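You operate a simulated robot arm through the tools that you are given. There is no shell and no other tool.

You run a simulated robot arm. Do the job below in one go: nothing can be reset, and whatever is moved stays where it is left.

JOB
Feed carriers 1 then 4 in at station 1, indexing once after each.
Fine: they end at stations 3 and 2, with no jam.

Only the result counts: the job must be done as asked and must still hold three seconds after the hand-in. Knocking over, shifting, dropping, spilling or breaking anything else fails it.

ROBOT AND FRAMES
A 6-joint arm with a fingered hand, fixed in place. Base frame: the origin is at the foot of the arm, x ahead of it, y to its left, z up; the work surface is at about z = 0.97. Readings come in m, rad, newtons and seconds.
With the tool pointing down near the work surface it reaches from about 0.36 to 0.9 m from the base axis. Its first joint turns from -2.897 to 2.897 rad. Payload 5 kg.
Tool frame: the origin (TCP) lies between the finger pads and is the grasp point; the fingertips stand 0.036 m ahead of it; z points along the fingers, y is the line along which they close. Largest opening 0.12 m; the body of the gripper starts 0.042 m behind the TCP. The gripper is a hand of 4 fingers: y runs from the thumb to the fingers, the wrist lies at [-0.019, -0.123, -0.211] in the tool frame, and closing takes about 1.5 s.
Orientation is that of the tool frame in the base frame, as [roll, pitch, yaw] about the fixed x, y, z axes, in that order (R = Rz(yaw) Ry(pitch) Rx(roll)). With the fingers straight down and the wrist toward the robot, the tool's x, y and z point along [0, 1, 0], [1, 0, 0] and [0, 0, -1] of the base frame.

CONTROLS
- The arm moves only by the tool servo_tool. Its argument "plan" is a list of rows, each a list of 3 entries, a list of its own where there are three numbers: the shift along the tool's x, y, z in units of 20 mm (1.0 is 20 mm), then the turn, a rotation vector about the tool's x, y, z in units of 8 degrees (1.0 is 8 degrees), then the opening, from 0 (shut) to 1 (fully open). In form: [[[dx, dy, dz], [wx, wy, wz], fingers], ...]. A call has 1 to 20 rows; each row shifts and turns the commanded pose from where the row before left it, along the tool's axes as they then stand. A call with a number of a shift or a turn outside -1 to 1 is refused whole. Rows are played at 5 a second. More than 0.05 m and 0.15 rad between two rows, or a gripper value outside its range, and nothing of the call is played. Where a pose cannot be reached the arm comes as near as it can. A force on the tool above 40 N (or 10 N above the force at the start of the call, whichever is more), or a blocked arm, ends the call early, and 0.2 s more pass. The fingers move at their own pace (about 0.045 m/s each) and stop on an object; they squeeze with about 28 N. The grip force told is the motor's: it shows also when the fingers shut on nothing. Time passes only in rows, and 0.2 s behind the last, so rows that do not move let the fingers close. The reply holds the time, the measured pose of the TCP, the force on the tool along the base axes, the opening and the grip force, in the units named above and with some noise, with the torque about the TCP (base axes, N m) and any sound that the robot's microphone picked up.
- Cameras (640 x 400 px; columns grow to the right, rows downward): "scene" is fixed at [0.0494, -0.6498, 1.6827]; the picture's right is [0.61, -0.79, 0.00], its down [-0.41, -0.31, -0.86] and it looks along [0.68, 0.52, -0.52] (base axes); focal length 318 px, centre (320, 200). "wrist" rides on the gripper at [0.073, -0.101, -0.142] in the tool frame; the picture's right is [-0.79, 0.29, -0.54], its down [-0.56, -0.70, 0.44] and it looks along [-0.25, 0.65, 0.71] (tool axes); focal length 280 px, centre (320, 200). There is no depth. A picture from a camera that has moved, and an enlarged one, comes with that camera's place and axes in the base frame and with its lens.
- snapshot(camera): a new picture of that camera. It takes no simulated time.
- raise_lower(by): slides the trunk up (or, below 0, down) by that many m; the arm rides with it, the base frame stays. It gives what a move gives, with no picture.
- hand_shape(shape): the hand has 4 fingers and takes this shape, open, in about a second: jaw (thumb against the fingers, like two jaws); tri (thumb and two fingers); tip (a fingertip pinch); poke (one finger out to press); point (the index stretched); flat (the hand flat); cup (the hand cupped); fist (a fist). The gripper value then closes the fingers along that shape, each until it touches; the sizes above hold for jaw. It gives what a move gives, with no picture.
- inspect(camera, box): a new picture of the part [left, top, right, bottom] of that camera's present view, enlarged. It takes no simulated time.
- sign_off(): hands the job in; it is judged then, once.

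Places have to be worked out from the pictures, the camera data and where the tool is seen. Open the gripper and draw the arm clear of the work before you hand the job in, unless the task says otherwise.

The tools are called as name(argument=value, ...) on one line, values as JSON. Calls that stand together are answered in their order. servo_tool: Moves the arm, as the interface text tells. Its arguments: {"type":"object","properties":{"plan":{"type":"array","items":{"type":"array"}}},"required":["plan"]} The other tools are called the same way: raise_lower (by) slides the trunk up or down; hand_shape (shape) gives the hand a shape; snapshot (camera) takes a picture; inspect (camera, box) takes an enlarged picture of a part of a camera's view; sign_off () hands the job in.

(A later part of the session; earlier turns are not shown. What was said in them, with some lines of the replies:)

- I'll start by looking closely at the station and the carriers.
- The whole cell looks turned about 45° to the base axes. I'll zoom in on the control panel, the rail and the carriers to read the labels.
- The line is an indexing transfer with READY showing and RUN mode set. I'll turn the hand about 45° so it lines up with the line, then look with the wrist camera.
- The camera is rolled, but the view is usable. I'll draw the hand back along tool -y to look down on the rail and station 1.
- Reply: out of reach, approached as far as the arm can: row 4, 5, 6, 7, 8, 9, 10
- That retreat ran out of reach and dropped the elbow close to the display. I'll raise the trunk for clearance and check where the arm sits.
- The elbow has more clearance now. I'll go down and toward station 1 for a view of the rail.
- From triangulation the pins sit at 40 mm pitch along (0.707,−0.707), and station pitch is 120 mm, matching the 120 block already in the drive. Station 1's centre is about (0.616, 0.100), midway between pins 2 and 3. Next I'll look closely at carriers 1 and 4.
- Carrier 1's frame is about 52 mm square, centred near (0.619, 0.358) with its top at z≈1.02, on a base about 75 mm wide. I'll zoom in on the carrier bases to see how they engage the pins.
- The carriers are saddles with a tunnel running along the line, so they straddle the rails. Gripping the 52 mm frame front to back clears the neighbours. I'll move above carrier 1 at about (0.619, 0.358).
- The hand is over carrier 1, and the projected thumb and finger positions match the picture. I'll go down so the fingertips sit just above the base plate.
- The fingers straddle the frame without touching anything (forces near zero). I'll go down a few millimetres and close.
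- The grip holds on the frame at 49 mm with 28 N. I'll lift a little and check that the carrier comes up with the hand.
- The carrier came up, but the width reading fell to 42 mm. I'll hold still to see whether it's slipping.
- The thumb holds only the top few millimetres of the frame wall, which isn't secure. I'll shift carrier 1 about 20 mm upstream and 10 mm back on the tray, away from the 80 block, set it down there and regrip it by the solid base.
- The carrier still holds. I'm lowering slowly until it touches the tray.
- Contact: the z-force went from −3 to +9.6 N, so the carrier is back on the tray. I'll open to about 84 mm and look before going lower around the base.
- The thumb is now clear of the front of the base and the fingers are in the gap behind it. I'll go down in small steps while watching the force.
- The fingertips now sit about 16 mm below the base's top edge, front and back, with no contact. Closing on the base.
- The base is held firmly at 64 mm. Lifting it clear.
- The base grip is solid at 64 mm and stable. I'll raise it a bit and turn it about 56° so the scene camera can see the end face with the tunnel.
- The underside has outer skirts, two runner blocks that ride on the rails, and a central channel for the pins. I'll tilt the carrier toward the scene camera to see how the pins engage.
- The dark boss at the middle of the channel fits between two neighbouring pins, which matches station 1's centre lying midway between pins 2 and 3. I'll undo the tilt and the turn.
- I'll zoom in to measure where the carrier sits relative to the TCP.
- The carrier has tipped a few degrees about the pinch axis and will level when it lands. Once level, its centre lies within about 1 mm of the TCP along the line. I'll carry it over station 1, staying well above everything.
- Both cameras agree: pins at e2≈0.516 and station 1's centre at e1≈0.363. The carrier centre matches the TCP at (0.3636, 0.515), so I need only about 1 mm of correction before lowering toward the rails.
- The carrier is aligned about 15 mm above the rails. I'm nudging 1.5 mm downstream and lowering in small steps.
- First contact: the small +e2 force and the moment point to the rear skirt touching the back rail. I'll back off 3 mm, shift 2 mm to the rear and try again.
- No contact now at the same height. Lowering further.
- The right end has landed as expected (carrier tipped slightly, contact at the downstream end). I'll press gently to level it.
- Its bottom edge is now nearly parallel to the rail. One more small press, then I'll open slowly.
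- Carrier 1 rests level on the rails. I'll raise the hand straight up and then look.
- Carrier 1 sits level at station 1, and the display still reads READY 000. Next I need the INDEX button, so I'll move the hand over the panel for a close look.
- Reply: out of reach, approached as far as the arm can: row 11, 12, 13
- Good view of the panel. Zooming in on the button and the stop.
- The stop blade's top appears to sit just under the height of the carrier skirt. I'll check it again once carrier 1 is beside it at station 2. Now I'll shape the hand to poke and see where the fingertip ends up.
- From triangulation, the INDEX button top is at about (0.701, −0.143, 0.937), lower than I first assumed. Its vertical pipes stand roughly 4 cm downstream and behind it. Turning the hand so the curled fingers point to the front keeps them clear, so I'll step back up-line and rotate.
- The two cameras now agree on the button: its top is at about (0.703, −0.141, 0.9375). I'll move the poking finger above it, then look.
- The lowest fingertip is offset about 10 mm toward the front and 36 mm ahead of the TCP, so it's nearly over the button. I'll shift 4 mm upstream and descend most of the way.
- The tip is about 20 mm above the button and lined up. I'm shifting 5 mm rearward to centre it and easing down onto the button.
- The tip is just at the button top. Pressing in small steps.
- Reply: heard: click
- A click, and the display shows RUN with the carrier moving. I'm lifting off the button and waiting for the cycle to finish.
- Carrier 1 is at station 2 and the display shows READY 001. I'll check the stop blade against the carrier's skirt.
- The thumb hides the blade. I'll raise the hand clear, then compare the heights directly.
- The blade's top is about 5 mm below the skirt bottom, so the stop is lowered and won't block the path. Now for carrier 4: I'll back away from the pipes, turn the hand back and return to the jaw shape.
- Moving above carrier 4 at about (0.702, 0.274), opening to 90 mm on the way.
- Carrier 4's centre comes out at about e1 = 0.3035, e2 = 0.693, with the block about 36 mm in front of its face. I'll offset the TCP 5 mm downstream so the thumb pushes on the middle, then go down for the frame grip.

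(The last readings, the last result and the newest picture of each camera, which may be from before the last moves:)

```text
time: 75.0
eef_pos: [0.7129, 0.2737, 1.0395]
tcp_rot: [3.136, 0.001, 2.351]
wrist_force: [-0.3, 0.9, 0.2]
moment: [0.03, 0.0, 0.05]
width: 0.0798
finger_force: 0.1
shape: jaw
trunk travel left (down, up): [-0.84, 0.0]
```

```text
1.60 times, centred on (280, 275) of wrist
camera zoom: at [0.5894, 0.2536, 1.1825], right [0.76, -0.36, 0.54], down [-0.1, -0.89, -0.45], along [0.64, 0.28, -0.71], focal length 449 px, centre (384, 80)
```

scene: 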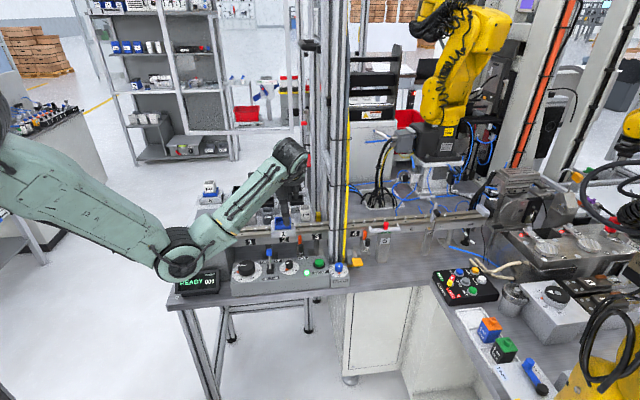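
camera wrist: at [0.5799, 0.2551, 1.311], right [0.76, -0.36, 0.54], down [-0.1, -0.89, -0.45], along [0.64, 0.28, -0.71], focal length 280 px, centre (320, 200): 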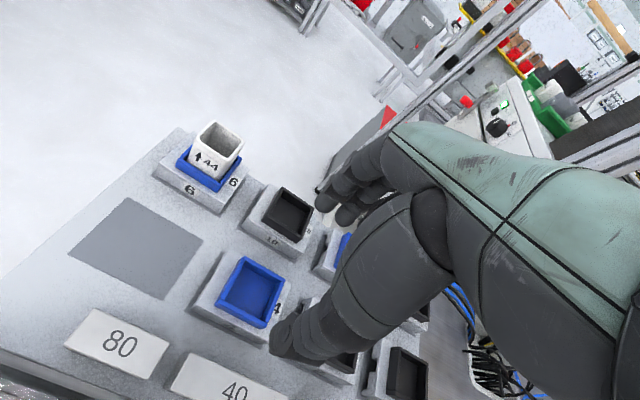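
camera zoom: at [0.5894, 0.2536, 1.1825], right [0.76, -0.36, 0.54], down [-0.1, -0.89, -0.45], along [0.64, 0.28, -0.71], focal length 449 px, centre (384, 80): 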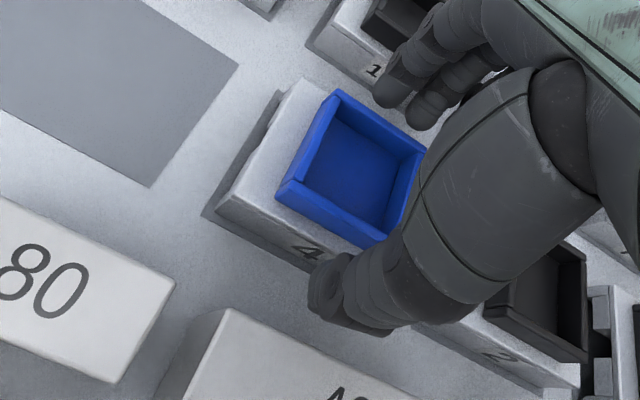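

There's clear space to the 40 block. Closing on the frame.

servo_tool(plan=[[[0, 0, 0], [0, 0, 0], 0.5], [[0, 0, 0], [0, 0, 0], 0.4], [[0, 0, 0], [0, 0, 0], 0.3], [[0, 0, 0], [0, 0, 0], 0.2], [[0, 0, 0], [0, 0, 0], 0], [[0, 0, 0], [0, 0, 0], 0], [[0, 0, 0], [0, 0, 0], 0], [[0, 0, 0], [0, 0, 0], 0]])

inspect(camera="scene", box=[220, 185, 280, 225])

inspect(camera="wrist", box=[190, 150, 370, 400])

```text
time: 76.8
eef_pos: [0.7125, 0.2745, 1.0401]
tcp_rot: [3.137, 0.0, 2.351]
wrist_force: [0.5, -0.1, 0.5]
moment: [0.01, 0.0, 0.02]
width: 0.0512
finger_force: 27.7
shape: jaw
trunk travel left (down, up): [-0.84, 0.0]
```

```text
10.00 times, centred on (250, 205) of scene
camera zoom: at [0.0494, -0.6498, 1.6827], right [0.61, -0.79, 0.0], down [-0.41, -0.31, -0.86], along [0.68, 0.52, -0.52], focal length 3178 px, centre (1020, 150)
```

zoom: 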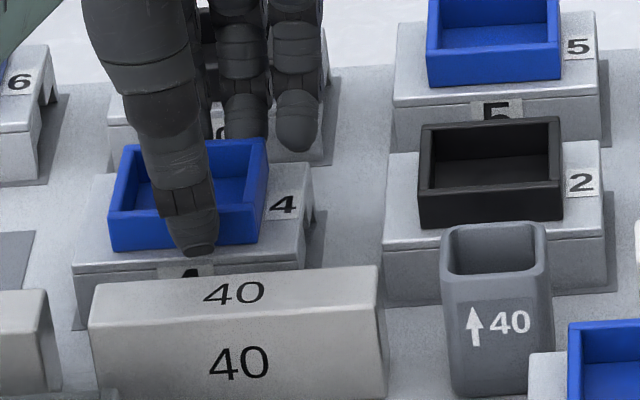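

```text
1.60 times, centred on (280, 275) of wrist
camera zoom: at [0.5895, 0.2536, 1.1825], right [0.76, -0.36, 0.54], down [-0.1, -0.89, -0.45], along [0.64, 0.28, -0.71], focal length 449 px, centre (384, 80)
```

zoom: 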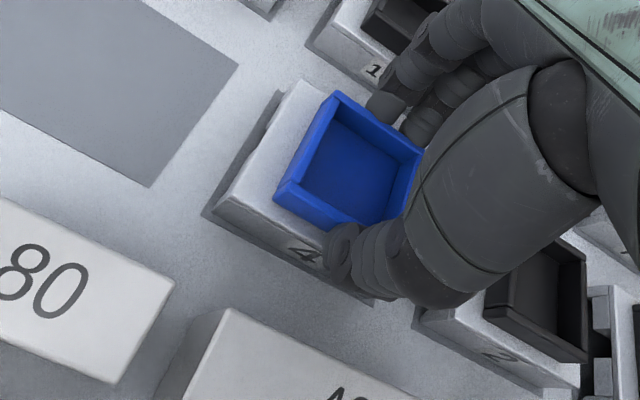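

The full frame width is gripped at 51 mm this time, deeper than before. I'll test the lift.

servo_tool(plan=[[[0, 0, -0.2], [0, 0, 0], 0], [[0, 0, -0.3], [0, 0, 0], 0], [[0, 0, -0.5], [0, 0, 0], 0], [[0, 0, -0.5], [0, 0, 0], 0], [[0, 0, 0], [0, 0, 0], 0], [[0, 0, 0], [0, 0, 0], 0], [[0, 0, 0], [0, 0, 0], 0]])

inspect(camera="scene", box=[220, 180, 280, 220])

inspect(camera="wrist", box=[190, 150, 370, 400])

```text
time: 78.4
eef_pos: [0.7125, 0.2741, 1.0693]
tcp_rot: [3.136, 0.001, 2.352]
wrist_force: [0.0, -0.1, -3.5]
moment: [-0.01, -0.03, 0.0]
width: 0.0515
finger_force: 27.8
shape: jaw
trunk travel left (down, up): [-0.84, 0.0]
```

```text
10.00 times, centred on (250, 200) of scene
camera zoom: at [0.0494, -0.6498, 1.6827], right [0.61, -0.79, 0.0], down [-0.41, -0.31, -0.86], along [0.68, 0.52, -0.52], focal length 3178 px, centre (1020, 200)
```

zoom: 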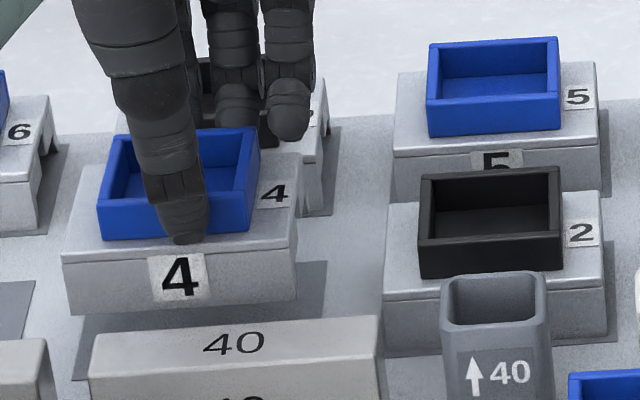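

```text
1.60 times, centred on (280, 275) of wrist
camera zoom: at [0.5889, 0.2528, 1.2118], right [0.76, -0.36, 0.54], down [-0.1, -0.89, -0.45], along [0.64, 0.28, -0.71], focal length 449 px, centre (384, 80)
```

zoom: 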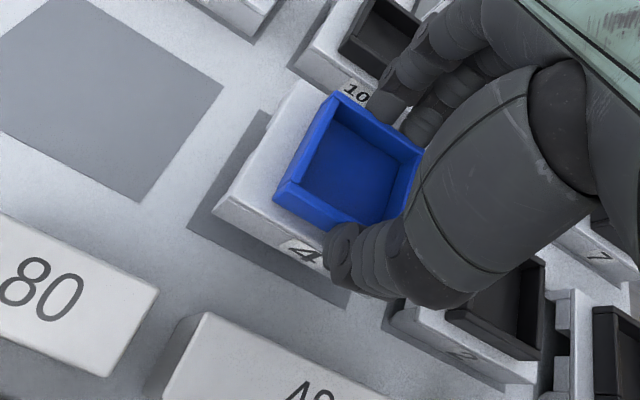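

This grip is secure: the carrier is level and the width steady at 51.5 mm, so I'll carry it directly. Its centre is about 7.5 mm upstream of the TCP, so the TCP should go to about (0.629, 0.105).

servo_tool(plan=[[[0, 0, -1], [0, 0, 0], 0], [[0, 0, -1], [0, 0, 0], 0], [[0, 0, -1], [0, 0, 0], 0], [[0, 0, -1], [0, 0, 0], 0], [[0, 0, -0.5], [0, 0, 0], 0], [[-0.337, -0.992, 0], [0, 0, 0], 0], [[-0.337, -0.992, 0], [0, 0, 0], 0], [[-0.337, -0.992, 0], [0, 0, 0], 0], [[-0.337, -0.992, 0], [0, 0, 0], 0], [[-0.337, -0.992, 0], [0, 0, 0], 0], [[-0.337, -0.992, 0], [0, 0, 0], 0], [[-0.337, -0.992, 0], [0, 0, 0], 0], [[-0.337, -0.992, 0], [0, 0, 0], 0], [[-0.337, -0.992, 0], [0, 0, 0], 0], [[0, 0, 0], [0, 0, 0], 0]])

inspect(camera="scene", box=[215, 180, 315, 250])

snapshot(camera="wrist")

```text
time: 81.6
eef_pos: [0.6268, 0.106, 1.1583]
tcp_rot: [3.135, 0.001, 2.35]
wrist_force: [-0.4, 0.8, -2.5]
moment: [0.0, 0.0, -0.03]
width: 0.0514
finger_force: 27.7
shape: jaw
trunk travel left (down, up): [-0.84, 0.0]
```

```text
5.71 times, centred on (265, 215) of scene
camera zoom: at [0.0494, -0.6498, 1.6827], right [0.61, -0.79, 0.0], down [-0.41, -0.31, -0.86], along [0.68, 0.52, -0.52], focal length 1816 px, centre (634, 114)
```

zoom: 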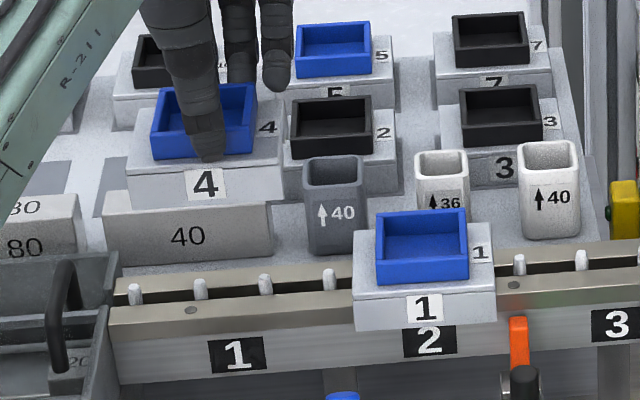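

```text
taken
camera wrist: at [0.5037, 0.0859, 1.3015], right [0.76, -0.36, 0.54], down [-0.1, -0.89, -0.45], along [0.64, 0.28, -0.71], focal length 280 px, centre (320, 200)
```

wrist: 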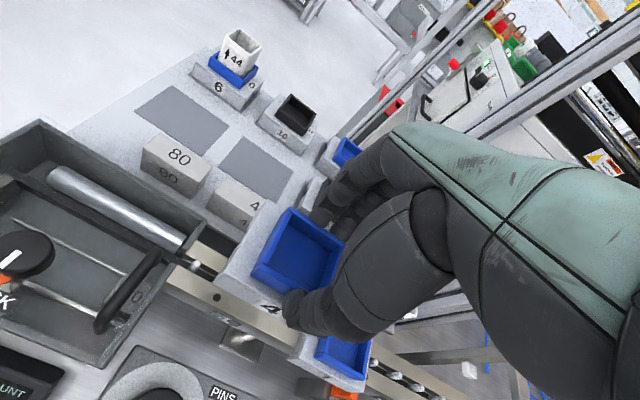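

inspect(camera="wrist", box=[170, 190, 350, 340])

```text
2.67 times, centred on (260, 265) of wrist
camera zoom: at [0.5037, 0.0859, 1.3015], right [0.76, -0.36, 0.54], down [-0.1, -0.89, -0.45], along [0.64, 0.28, -0.71], focal length 748 px, centre (480, 27)
```

zoom: 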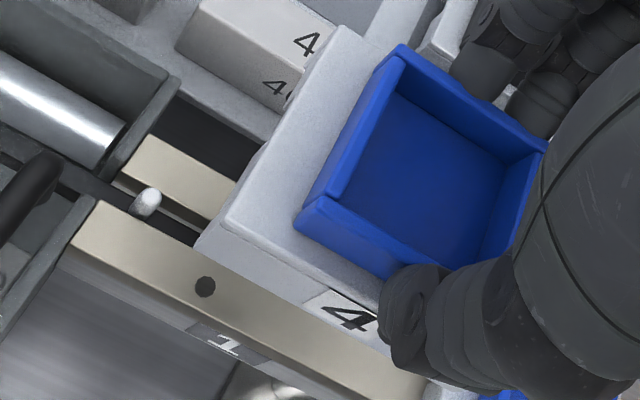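

By both cameras carrier 4 is centred on the rails and midway between the pins. Lowering to just above the pins.

servo_tool(plan=[[[0, 0, 1], [0, 0, 0], 0], [[0, 0, 1], [0, 0, 0], 0], [[0, 0, 1], [0, 0, 0], 0], [[0, 0, 0.7], [0, 0, 0], 0], [[0, 0, 0], [0, 0, 0], 0]])

inspect(camera="scene", box=[225, 200, 305, 255])

inspect(camera="wrist", box=[170, 190, 350, 340])

```text
time: 82.8
eef_pos: [0.6283, 0.1047, 1.0851]
tcp_rot: [3.136, -0.001, 2.351]
wrist_force: [-0.4, -0.1, -3.6]
moment: [-0.02, 0.01, -0.01]
width: 0.0512
finger_force: 28.0
shape: jaw
trunk travel left (down, up): [-0.84, 0.0]
```

```text
7.27 times, centred on (265, 228) of scene
camera zoom: at [0.0494, -0.6498, 1.6827], right [0.61, -0.79, 0.0], down [-0.41, -0.31, -0.86], along [0.68, 0.52, -0.52], focal length 2311 px, centre (720, 0)
```

zoom: 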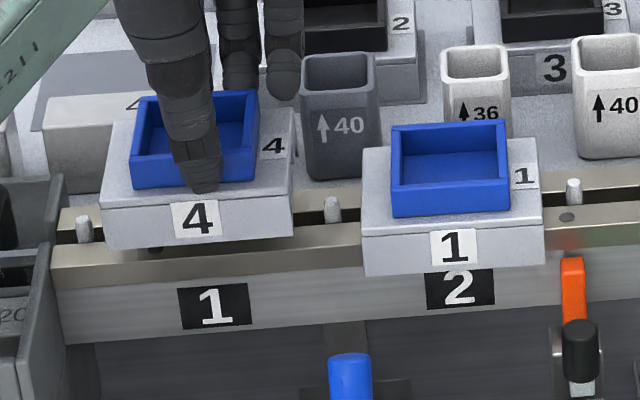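

```text
2.67 times, centred on (260, 265) of wrist
camera zoom: at [0.5054, 0.0852, 1.2274], right [0.76, -0.36, 0.54], down [-0.1, -0.89, -0.45], along [0.64, 0.28, -0.71], focal length 748 px, centre (480, 27)
```

zoom: 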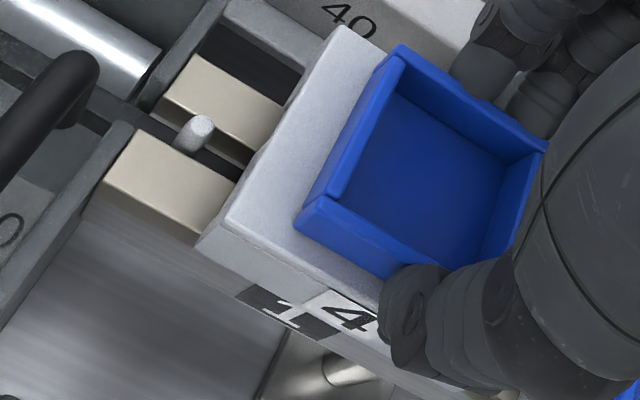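

servo_tool(plan=[[[0, 0, 0.2], [0, 0, 0], 0], [[0, 0, 0.2], [0, 0, 0], 0], [[0, 0, 0.2], [0, 0, 0], 0], [[0, 0, 0.15], [0, 0, 0], 0], [[0, 0, 0], [0, 0, 0], 0]])

inspect(camera="scene", box=[225, 205, 285, 250])

```text
time: 84.0
eef_pos: [0.6276, 0.1052, 1.07]
tcp_rot: [3.136, -0.001, 2.351]
wrist_force: [0.1, 0.3, -2.4]
moment: [0.01, 0.0, -0.01]
width: 0.0514
finger_force: 27.8
shape: jaw
trunk travel left (down, up): [-0.84, 0.0]
```

```text
8.89 times, centred on (255, 228) of scene
camera zoom: at [0.0494, -0.6498, 1.6827], right [0.61, -0.79, 0.0], down [-0.41, -0.31, -0.86], along [0.68, 0.52, -0.52], focal length 2824 px, centre (898, -44)
```

zoom: 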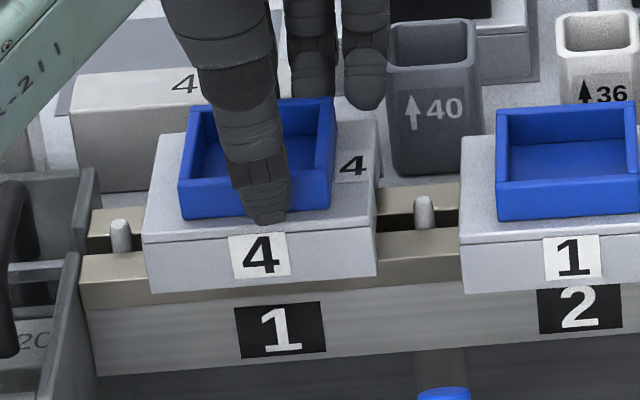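

servo_tool(plan=[[[0, 0, 0.15], [0, 0, 0], 0], [[0, 0, 0.15], [0, 0, 0], 0], [[0, 0, 0], [0, 0, 0], 0]])

inspect(camera="scene", box=[225, 205, 285, 250])

```text
time: 84.8
eef_pos: [0.6266, 0.1045, 1.0639]
tcp_rot: [3.136, 0.0, 2.352]
wrist_force: [-0.8, 0.1, -2.8]
moment: [-0.02, -0.01, -0.01]
width: 0.0514
finger_force: 28.1
shape: jaw
trunk travel left (down, up): [-0.84, 0.0]
```

```text
8.89 times, centred on (255, 228) of scene
camera zoom: at [0.0494, -0.6498, 1.6827], right [0.61, -0.79, 0.0], down [-0.41, -0.31, -0.86], along [0.68, 0.52, -0.52], focal length 2824 px, centre (898, -44)
```

zoom: 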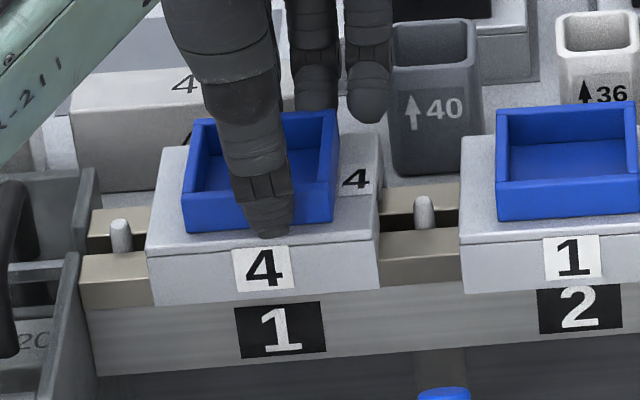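

The skirts are passing the rails with no contact. Continuing down.

servo_tool(plan=[[[0, 0, 0.12], [0, 0, 0], 0], [[0, 0, 0.12], [0, 0, 0], 0], [[0, 0, 0.06], [0, 0, 0], 0], [[0, 0, 0], [0, 0, 0], 0]])

inspect(camera="scene", box=[225, 205, 285, 250])

```text
time: 85.8
eef_pos: [0.628, 0.105, 1.0578]
tcp_rot: [3.137, 0.001, 2.352]
wrist_force: [-0.7, -0.4, -3.4]
moment: [0.02, 0.04, -0.01]
width: 0.0512
finger_force: 27.8
shape: jaw
trunk travel left (down, up): [-0.84, 0.0]
```

```text
8.89 times, centred on (255, 228) of scene
camera zoom: at [0.0494, -0.6498, 1.6827], right [0.61, -0.79, 0.0], down [-0.41, -0.31, -0.86], along [0.68, 0.52, -0.52], focal length 2824 px, centre (898, -44)
```

zoom: 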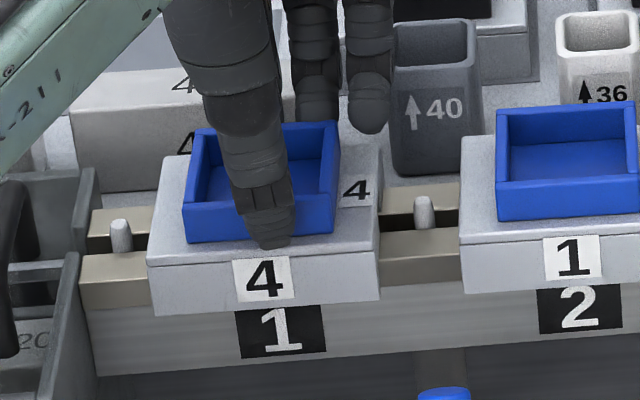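

servo_tool(plan=[[[0, 0, 0.08], [0, 0, 0], 0], [[0, 0, 0.06], [0, 0, 0], 0], [[0, 0, 0], [0, 0, 0], 0]])

inspect(camera="scene", box=[225, 205, 285, 250])

```text
time: 86.6
eef_pos: [0.6284, 0.1048, 1.0571]
tcp_rot: [3.131, 0.002, 2.351]
wrist_force: [0.9, 1.6, 9.6]
moment: [0.07, -0.07, -0.01]
width: 0.0518
finger_force: 28.1
shape: jaw
trunk travel left (down, up): [-0.84, 0.0]
```

```text
8.89 times, centred on (255, 228) of scene
camera zoom: at [0.0494, -0.6498, 1.6827], right [0.61, -0.79, 0.0], down [-0.41, -0.31, -0.86], along [0.68, 0.52, -0.52], focal length 2824 px, centre (898, -44)
```

zoom: 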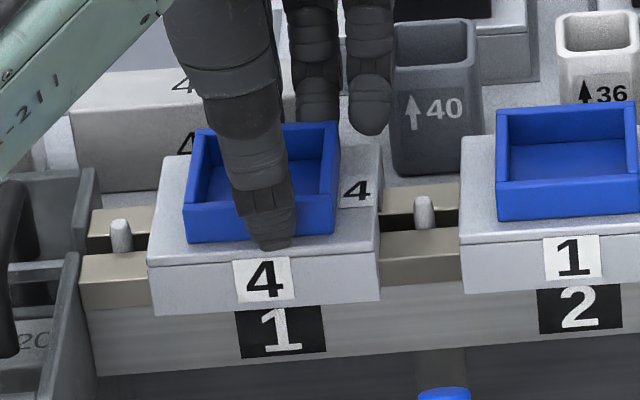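

It has landed evenly: about 12 N of contact with almost no moment. Opening slowly and lifting away.

servo_tool(plan=[[[0, 0, 0], [0, 0, 0], 0.45], [[0, 0, 0], [0, 0, 0], 0.5], [[0, 0, 0], [0, 0, 0], 0.55], [[0, 0, 0], [0, 0, 0], 0.6], [[0, 0, 0], [0, 0, 0], 0.65], [[0, 0, 0], [0, 0, 0], 0.65], [[0, 0, -0.3], [0, 0, 0], 0.65], [[0, 0, -0.7], [0, 0, 0], 0.65], [[0, 0, -1], [0, 0, 0], 0.65], [[0, 0, -1], [0, 0, 0], 0.65], [[0, 0, -1], [0, 0, 0], 0.65], [[0, 0, -1], [0, 0, 0], 0.65], [[0, 0, -0.5], [0, 0, 0], 0.65], [[0, 0, 0], [0, 0, 0], 0.65]])

inspect(camera="scene", box=[215, 195, 315, 260])

inspect(camera="wrist", box=[170, 170, 350, 340])

```text
time: 89.6
eef_pos: [0.6282, 0.1031, 1.1662]
tcp_rot: [3.137, 0.0, 2.352]
wrist_force: [0.1, -0.2, 0.1]
moment: [-0.01, 0.05, 0.01]
width: 0.0776
finger_force: 0.0
shape: jaw
trunk travel left (down, up): [-0.84, 0.0]
```

```text
6.15 times, centred on (265, 228) of scene
camera zoom: at [0.0494, -0.6498, 1.6827], right [0.61, -0.79, 0.0], down [-0.41, -0.31, -0.86], along [0.68, 0.52, -0.52], focal length 1955 px, centre (658, 31)
```

zoom: 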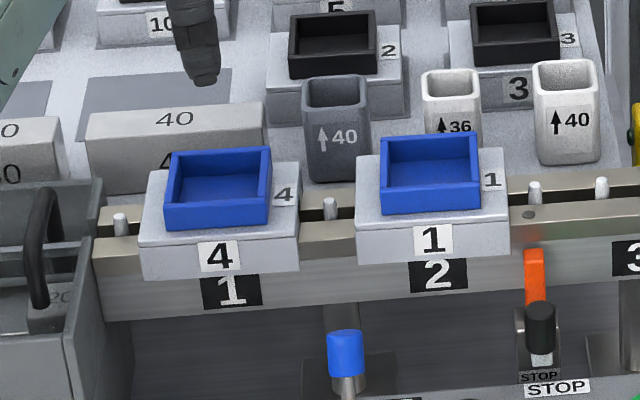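

```text
2.35 times, centred on (260, 255) of wrist
camera zoom: at [0.5052, 0.0839, 1.3087], right [0.76, -0.36, 0.54], down [-0.1, -0.89, -0.45], along [0.64, 0.28, -0.71], focal length 660 px, centre (461, 71)
```

zoom: 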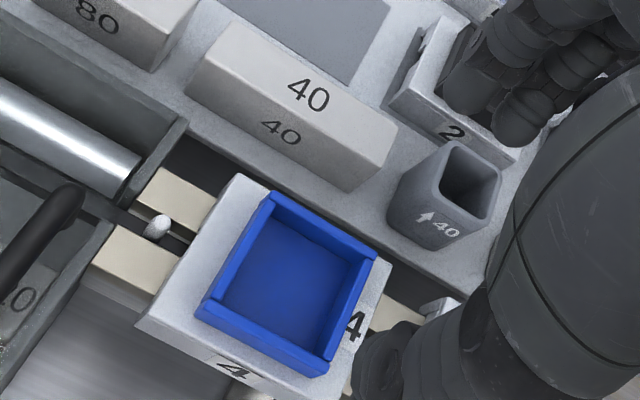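

Carrier 4 sits properly at station 1 and carrier 1 is still at station 2. I'll go back toward the button for the second index, repeating the earlier route.

servo_tool(plan=[[[-0.896, -0.69, 0], [0, 0, 0], 0.65], [[-0.896, -0.69, 0], [0, 0, 0], 0.65], [[-0.896, -0.69, 0], [0, 0, 0], 0.65], [[-0.896, -0.69, 0], [0, 0, 0], 0.65], [[-0.896, -0.69, 0], [0, 0, 0], 0.65], [[-0.896, -0.69, 0], [0, 0, 0], 0.65], [[-0.896, -0.69, 0], [0, 0, 0], 0.65], [[0, 0, 0], [0, 0, 0], 0.65]])

hand_shape(shape="poke")

servo_tool(plan=[[[0, 0, 0], [0, 0, 1], 1], [[0, 0, 0], [0, 0, 1], 1], [[0, 0, 0], [0, 0, 1], 1], [[0, 0, 0], [0, 0, 1], 1], [[0, 0, 0], [0, 0, 1], 1], [[0, 0, 0], [0, 0, 1], 1], [[0, 0, 0], [0, 0, 1], 1], [[0, 0, 0], [0, 0, 1], 1], [[0, 0, 0], [0, 0, 1], 1], [[0, 0, 0], [0, 0, 1], 1], [[0, 0, 0], [0, 0, 1], 1], [[0, 0, 0], [0, 0, 0.19], 1], [[0, 0, 0], [0, 0, 0], 1]])

snapshot(camera="scene")

```text
time: 91.4
eef_pos: [0.6474, -0.0512, 1.164]
tcp_rot: [3.135, -0.001, 2.351]
wrist_force: [-0.9, -0.4, -0.3]
moment: [-0.02, -0.02, -0.05]
width: 0.0777
finger_force: 0.0
shape: jaw
trunk travel left (down, up): [-0.84, 0.0]
```

```text
time: 92.3
eef_pos: [0.6475, -0.0511, 1.1649]
tcp_rot: [3.136, 0.0, 2.351]
wrist_force: [0.6, -0.5, -0.5]
moment: [0.02, 0.05, -0.01]
width: 0.0
finger_force: 0.0
shape: poke
trunk travel left (down, up): [-0.84, 0.0]
```

```text
time: 95.1
eef_pos: [0.6473, -0.0513, 1.1644]
tcp_rot: [-3.141, -0.007, 0.787]
wrist_force: [-0.1, -0.1, -0.3]
moment: [0.04, -0.04, 0.04]
width: 0.0
finger_force: 0.1
shape: poke
trunk travel left (down, up): [-0.84, 0.0]
```

```text
taken
```

scene: 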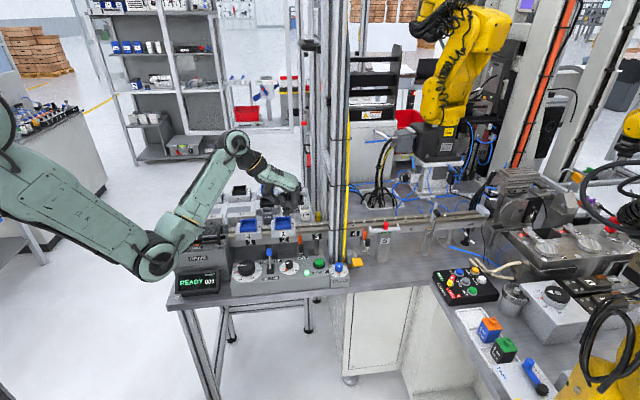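

Same spot as before. Moving over the button and descending to just above it.

servo_tool(plan=[[[-0.08, 0.866, 0], [0, 0, 0], 1], [[-0.08, 0.866, 0], [0, 0, 0], 1], [[-0.08, 0.866, 0], [0, 0, 0], 1], [[-0.08, 0.866, 0], [0, 0, 0], 1], [[-0.08, 0.866, 0], [0, 0, 0], 1], [[-0.08, 0.866, 0], [0, 0, 0], 1], [[0, 0, 1], [0, 0, 0], 1], [[0, 0, 1], [0, 0, 0], 1], [[0, 0, 1], [0, 0, 0], 1], [[0, 0, 1], [0, 0, 0], 1], [[0, 0, 1], [0, 0, 0], 1], [[0, 0, 1], [0, 0, 0], 1], [[0, 0, 1], [0, 0, 0], 1], [[0, 0, 1], [0, 0, 0], 1], [[0, 0, 0.5], [0, 0, 0], 1], [[0, 0, 0], [0, 0, 0], 1]])

inspect(camera="scene", box=[285, 210, 355, 280])

snapshot(camera="wrist")

```text
time: 98.5
eef_pos: [0.7139, -0.1306, 0.9955]
tcp_rot: [-3.141, -0.005, 0.789]
wrist_force: [-0.6, 0.3, -0.2]
moment: [-0.02, -0.01, 0.02]
width: 0.0
finger_force: 0.0
shape: poke
trunk travel left (down, up): [-0.84, 0.0]
```

```text
5.71 times, centred on (320, 245) of scene
camera zoom: at [0.0494, -0.6498, 1.6827], right [0.61, -0.79, 0.0], down [-0.41, -0.31, -0.86], along [0.68, 0.52, -0.52], focal length 1816 px, centre (320, -57)
```

zoom: 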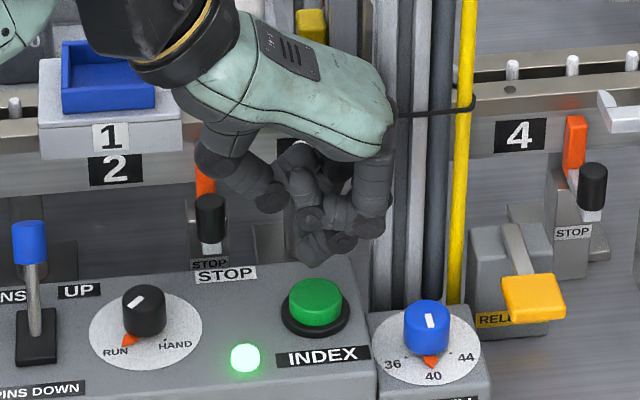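

```text
taken
camera wrist: at [0.6931, -0.0091, 1.1397], right [-0.35, -0.77, 0.54], down [-0.89, 0.1, -0.45], along [0.29, -0.64, -0.72], focal length 280 px, centre (320, 200)
```

wrist: 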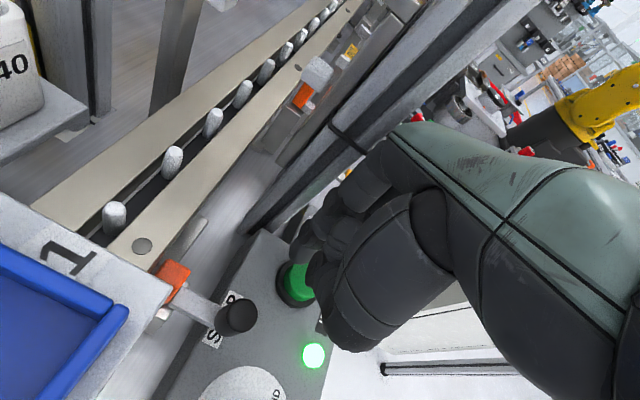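

Everything is aligned as before. Pressing the button down in small steps.

servo_tool(plan=[[[0, 0, 0.5], [0, 0, 0], 1], [[0, 0, 0.4], [0, 0, 0], 1], [[0, 0, 0.1], [0, 0, 0], 1], [[0, 0, 0.1], [0, 0, 0], 1], [[0, 0, 0.1], [0, 0, 0], 1], [[0, 0, 0.1], [0, 0, 0], 1]])

inspect(camera="scene", box=[165, 200, 355, 300])

```text
time: 99.9
eef_pos: [0.7155, -0.1303, 0.9712]
tcp_rot: [3.141, -0.006, 0.788]
wrist_force: [0.2, -1.3, 2.4]
moment: [-0.07, 0.06, 0.02]
width: 0.0
finger_force: 0.1
shape: poke
trunk travel left (down, up): [-0.84, 0.0]
heard: click
```

```text
3.37 times, centred on (260, 250) of scene
camera zoom: at [0.0494, -0.6498, 1.6827], right [0.61, -0.79, 0.0], down [-0.41, -0.31, -0.86], along [0.68, 0.52, -0.52], focal length 1070 px, centre (522, 32)
```

zoom: 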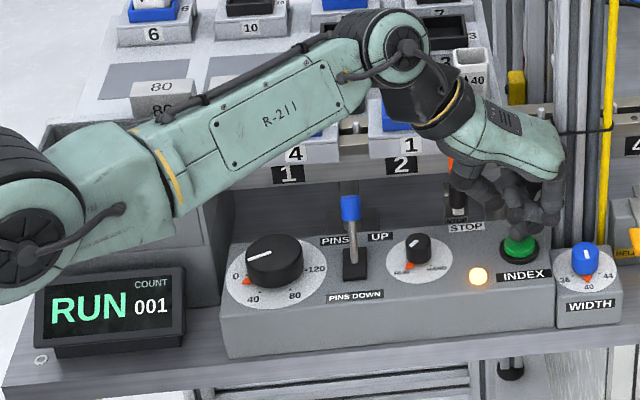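

Click: the second index is running. I'm releasing the button and waiting for the cycle to end.

servo_tool(plan=[[[0, 0, -0.5], [0, 0, 0], 1], [[0, 0, -0.6], [0, 0, 0], 1], [[0, 0, 0], [0, 0, 0], 1], [[0, 0, 0], [0, 0, 0], 1], [[0, 0, 0], [0, 0, 0], 1], [[0, 0, 0], [0, 0, 0], 1], [[0, 0, 0], [0, 0, 0], 1], [[0, 0, 0], [0, 0, 0], 1], [[0, 0, 0], [0, 0, 0], 1], [[0, 0, 0], [0, 0, 0], 1], [[0, 0, 0], [0, 0, 0], 1]])

inspect(camera="scene", box=[165, 200, 355, 300])

snapshot(camera="wrist")

```text
time: 102.3
eef_pos: [0.7143, -0.1326, 0.9917]
tcp_rot: [-3.141, -0.005, 0.787]
wrist_force: [0.2, -0.3, -0.1]
moment: [-0.01, -0.03, -0.01]
width: 0.0
finger_force: 0.1
shape: poke
trunk travel left (down, up): [-0.84, 0.0]
```

```text
3.37 times, centred on (260, 250) of scene
camera zoom: at [0.0494, -0.6498, 1.6827], right [0.61, -0.79, 0.0], down [-0.41, -0.31, -0.86], along [0.68, 0.52, -0.52], focal length 1070 px, centre (522, 32)
```

zoom: 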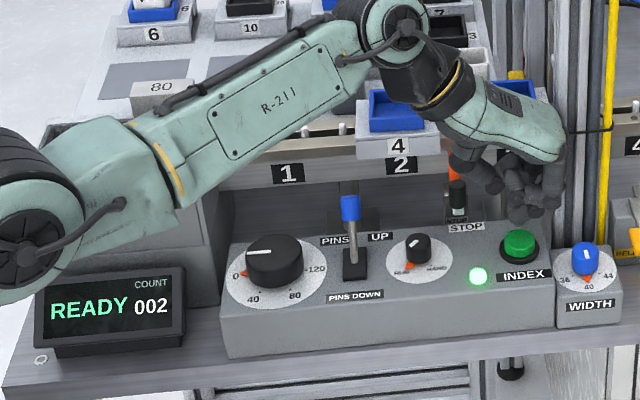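

```text
taken
camera wrist: at [0.6936, -0.0097, 1.135], right [-0.35, -0.77, 0.54], down [-0.89, 0.1, -0.45], along [0.29, -0.64, -0.72], focal length 280 px, centre (320, 200)
```

wrist: 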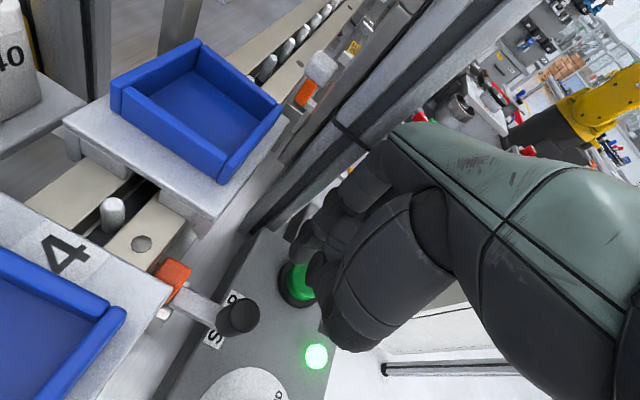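

READY 002: carrier 1 is at station 3 and carrier 4 at station 2, with no jam. I'm raising straight up and drawing the arm clear.

servo_tool(plan=[[[0, 0, -1], [0, 0, 0], 1], [[0, 0, -1], [0, 0, 0], 1], [[0, 0, -1], [0, 0, 0], 1], [[0, 0, -1], [0, 0, 0], 1], [[0, 0, -1], [0, 0, 0], 1], [[0, 0, -1], [0, 0, 0], 1], [[0, 0, -1], [0, 0, 0], 1], [[0, 0, -1], [0, 0, 0], 1], [[0, 0, -1], [0, 0, 0], 1], [[0, -1, 0], [0, 0, 0], 1], [[0, -1, 0], [0, 0, 0], 1], [[0, -1, 0], [0, 0, 0], 1], [[0, -1, 0], [0, 0, 0], 1], [[0, -1, 0], [0, 0, 0], 1], [[0, -1, 0], [0, 0, 0], 1], [[0, -1, 0], [0, 0, 0], 1], [[0, 0, 0], [0, 0, 0], 1]])

snapshot(camera="scene")

```text
time: 105.9
eef_pos: [0.6141, -0.0345, 1.1703]
tcp_rot: [-3.14, -0.007, 0.79]
wrist_force: [0.8, -0.6, 0.2]
moment: [0.03, -0.01, -0.02]
width: 0.0
finger_force: 0.2
shape: poke
trunk travel left (down, up): [-0.84, 0.0]
```

```text
taken
```

scene: 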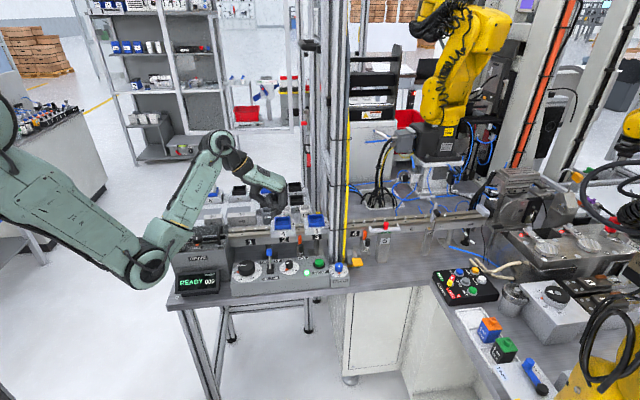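

Both carriers are in place. I'll take the hand further from the line and up, then open it.

servo_tool(plan=[[[0.97, -0.715, -0.2], [0, 0, 0], 1], [[0.97, -0.715, -0.2], [0, 0, 0], 1], [[0.97, -0.715, -0.2], [0, 0, 0], 1], [[0.97, -0.715, -0.2], [0, 0, 0], 1], [[0.97, -0.715, -0.2], [0, 0, 0], 1], [[0.97, -0.715, -0.2], [0, 0, 0], 1], [[0.97, -0.715, -0.2], [0, 0, 0], 1], [[0.97, -0.715, -0.2], [0, 0, 0], 1], [[0.97, -0.715, -0.2], [0, 0, 0], 1], [[0.97, -0.715, 0], [0, 0, 0], 1], [[0.97, -0.715, 0], [0, 0, 0], 1], [[0, 0, 0], [0, 0, 0], 1]])

hand_shape(shape="jaw")

inspect(camera="scene", box=[165, 160, 365, 300])

inspect(camera="scene", box=[225, 200, 345, 265])

```text
time: 108.5
eef_pos: [0.6529, 0.2294, 1.2091]
tcp_rot: [-3.142, -0.005, 0.787]
wrist_force: [0.5, 0.6, 0.3]
moment: [0.01, 0.0, -0.02]
width: 0.0
finger_force: 0.0
shape: poke
trunk travel left (down, up): [-0.84, 0.0]
```

```text
time: 109.4
eef_pos: [0.6541, 0.2292, 1.2086]
tcp_rot: [-3.14, -0.004, 0.788]
wrist_force: [-0.1, -0.5, -0.3]
moment: [0.02, -0.01, 0.01]
width: 0.12
finger_force: 0.1
shape: jaw
trunk travel left (down, up): [-0.84, 0.0]
```

```text
2.86 times, centred on (265, 230) of scene
camera zoom: at [0.0494, -0.6498, 1.6827], right [0.61, -0.79, 0.0], down [-0.41, -0.31, -0.86], along [0.68, 0.52, -0.52], focal length 908 px, centre (477, 114)
```

zoom: 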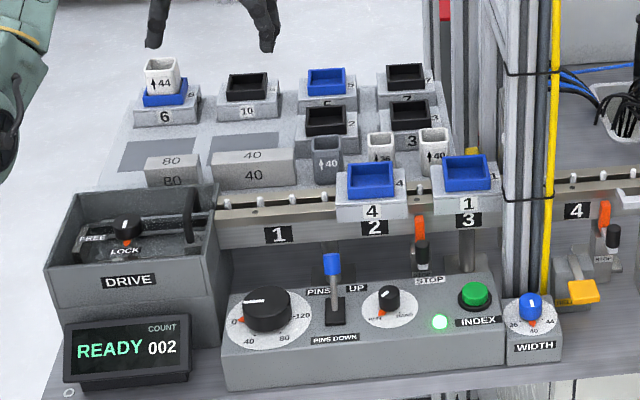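

```text
5.33 times, centred on (285, 232) of scene
camera zoom: at [0.0494, -0.6498, 1.6827], right [0.61, -0.79, 0.0], down [-0.41, -0.31, -0.86], along [0.68, 0.52, -0.52], focal length 1695 px, centre (507, 27)
```

zoom: 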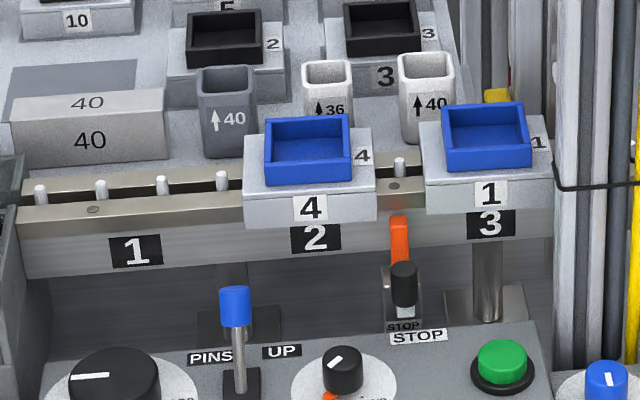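

Carrier 1 sits at station 3 and carrier 4 at station 2, and the display reads READY 002. Nothing else has been disturbed, the hand is open and the arm is clear, so I'm handing in.

sign_off()

```text
The job is handed in.
```

Carrier 1 is at station 3 and carrier 4 is at station 2, with no jam. The display reads READY 002 after the two indexes. I've handed the job in.

- **Carrier 1 set down once:** my first grip on it was weak. I put it back on the tray about 20 mm from where it started, then regripped it and fed it in. Carrier 4 went straight from its place to the rail.
- **Machine settings unchanged:** the machine was already in RUN mode with the pins up, the 120 block fitted and the stop lowered. I only pressed INDEX.
- **Other parts:** in the last pictures, the other carriers, cups and blocks are where they were.
- **Arm:** the hand is open and clear of the line. The trunk is still raised 0.065 m, which I did early on for elbow clearance.
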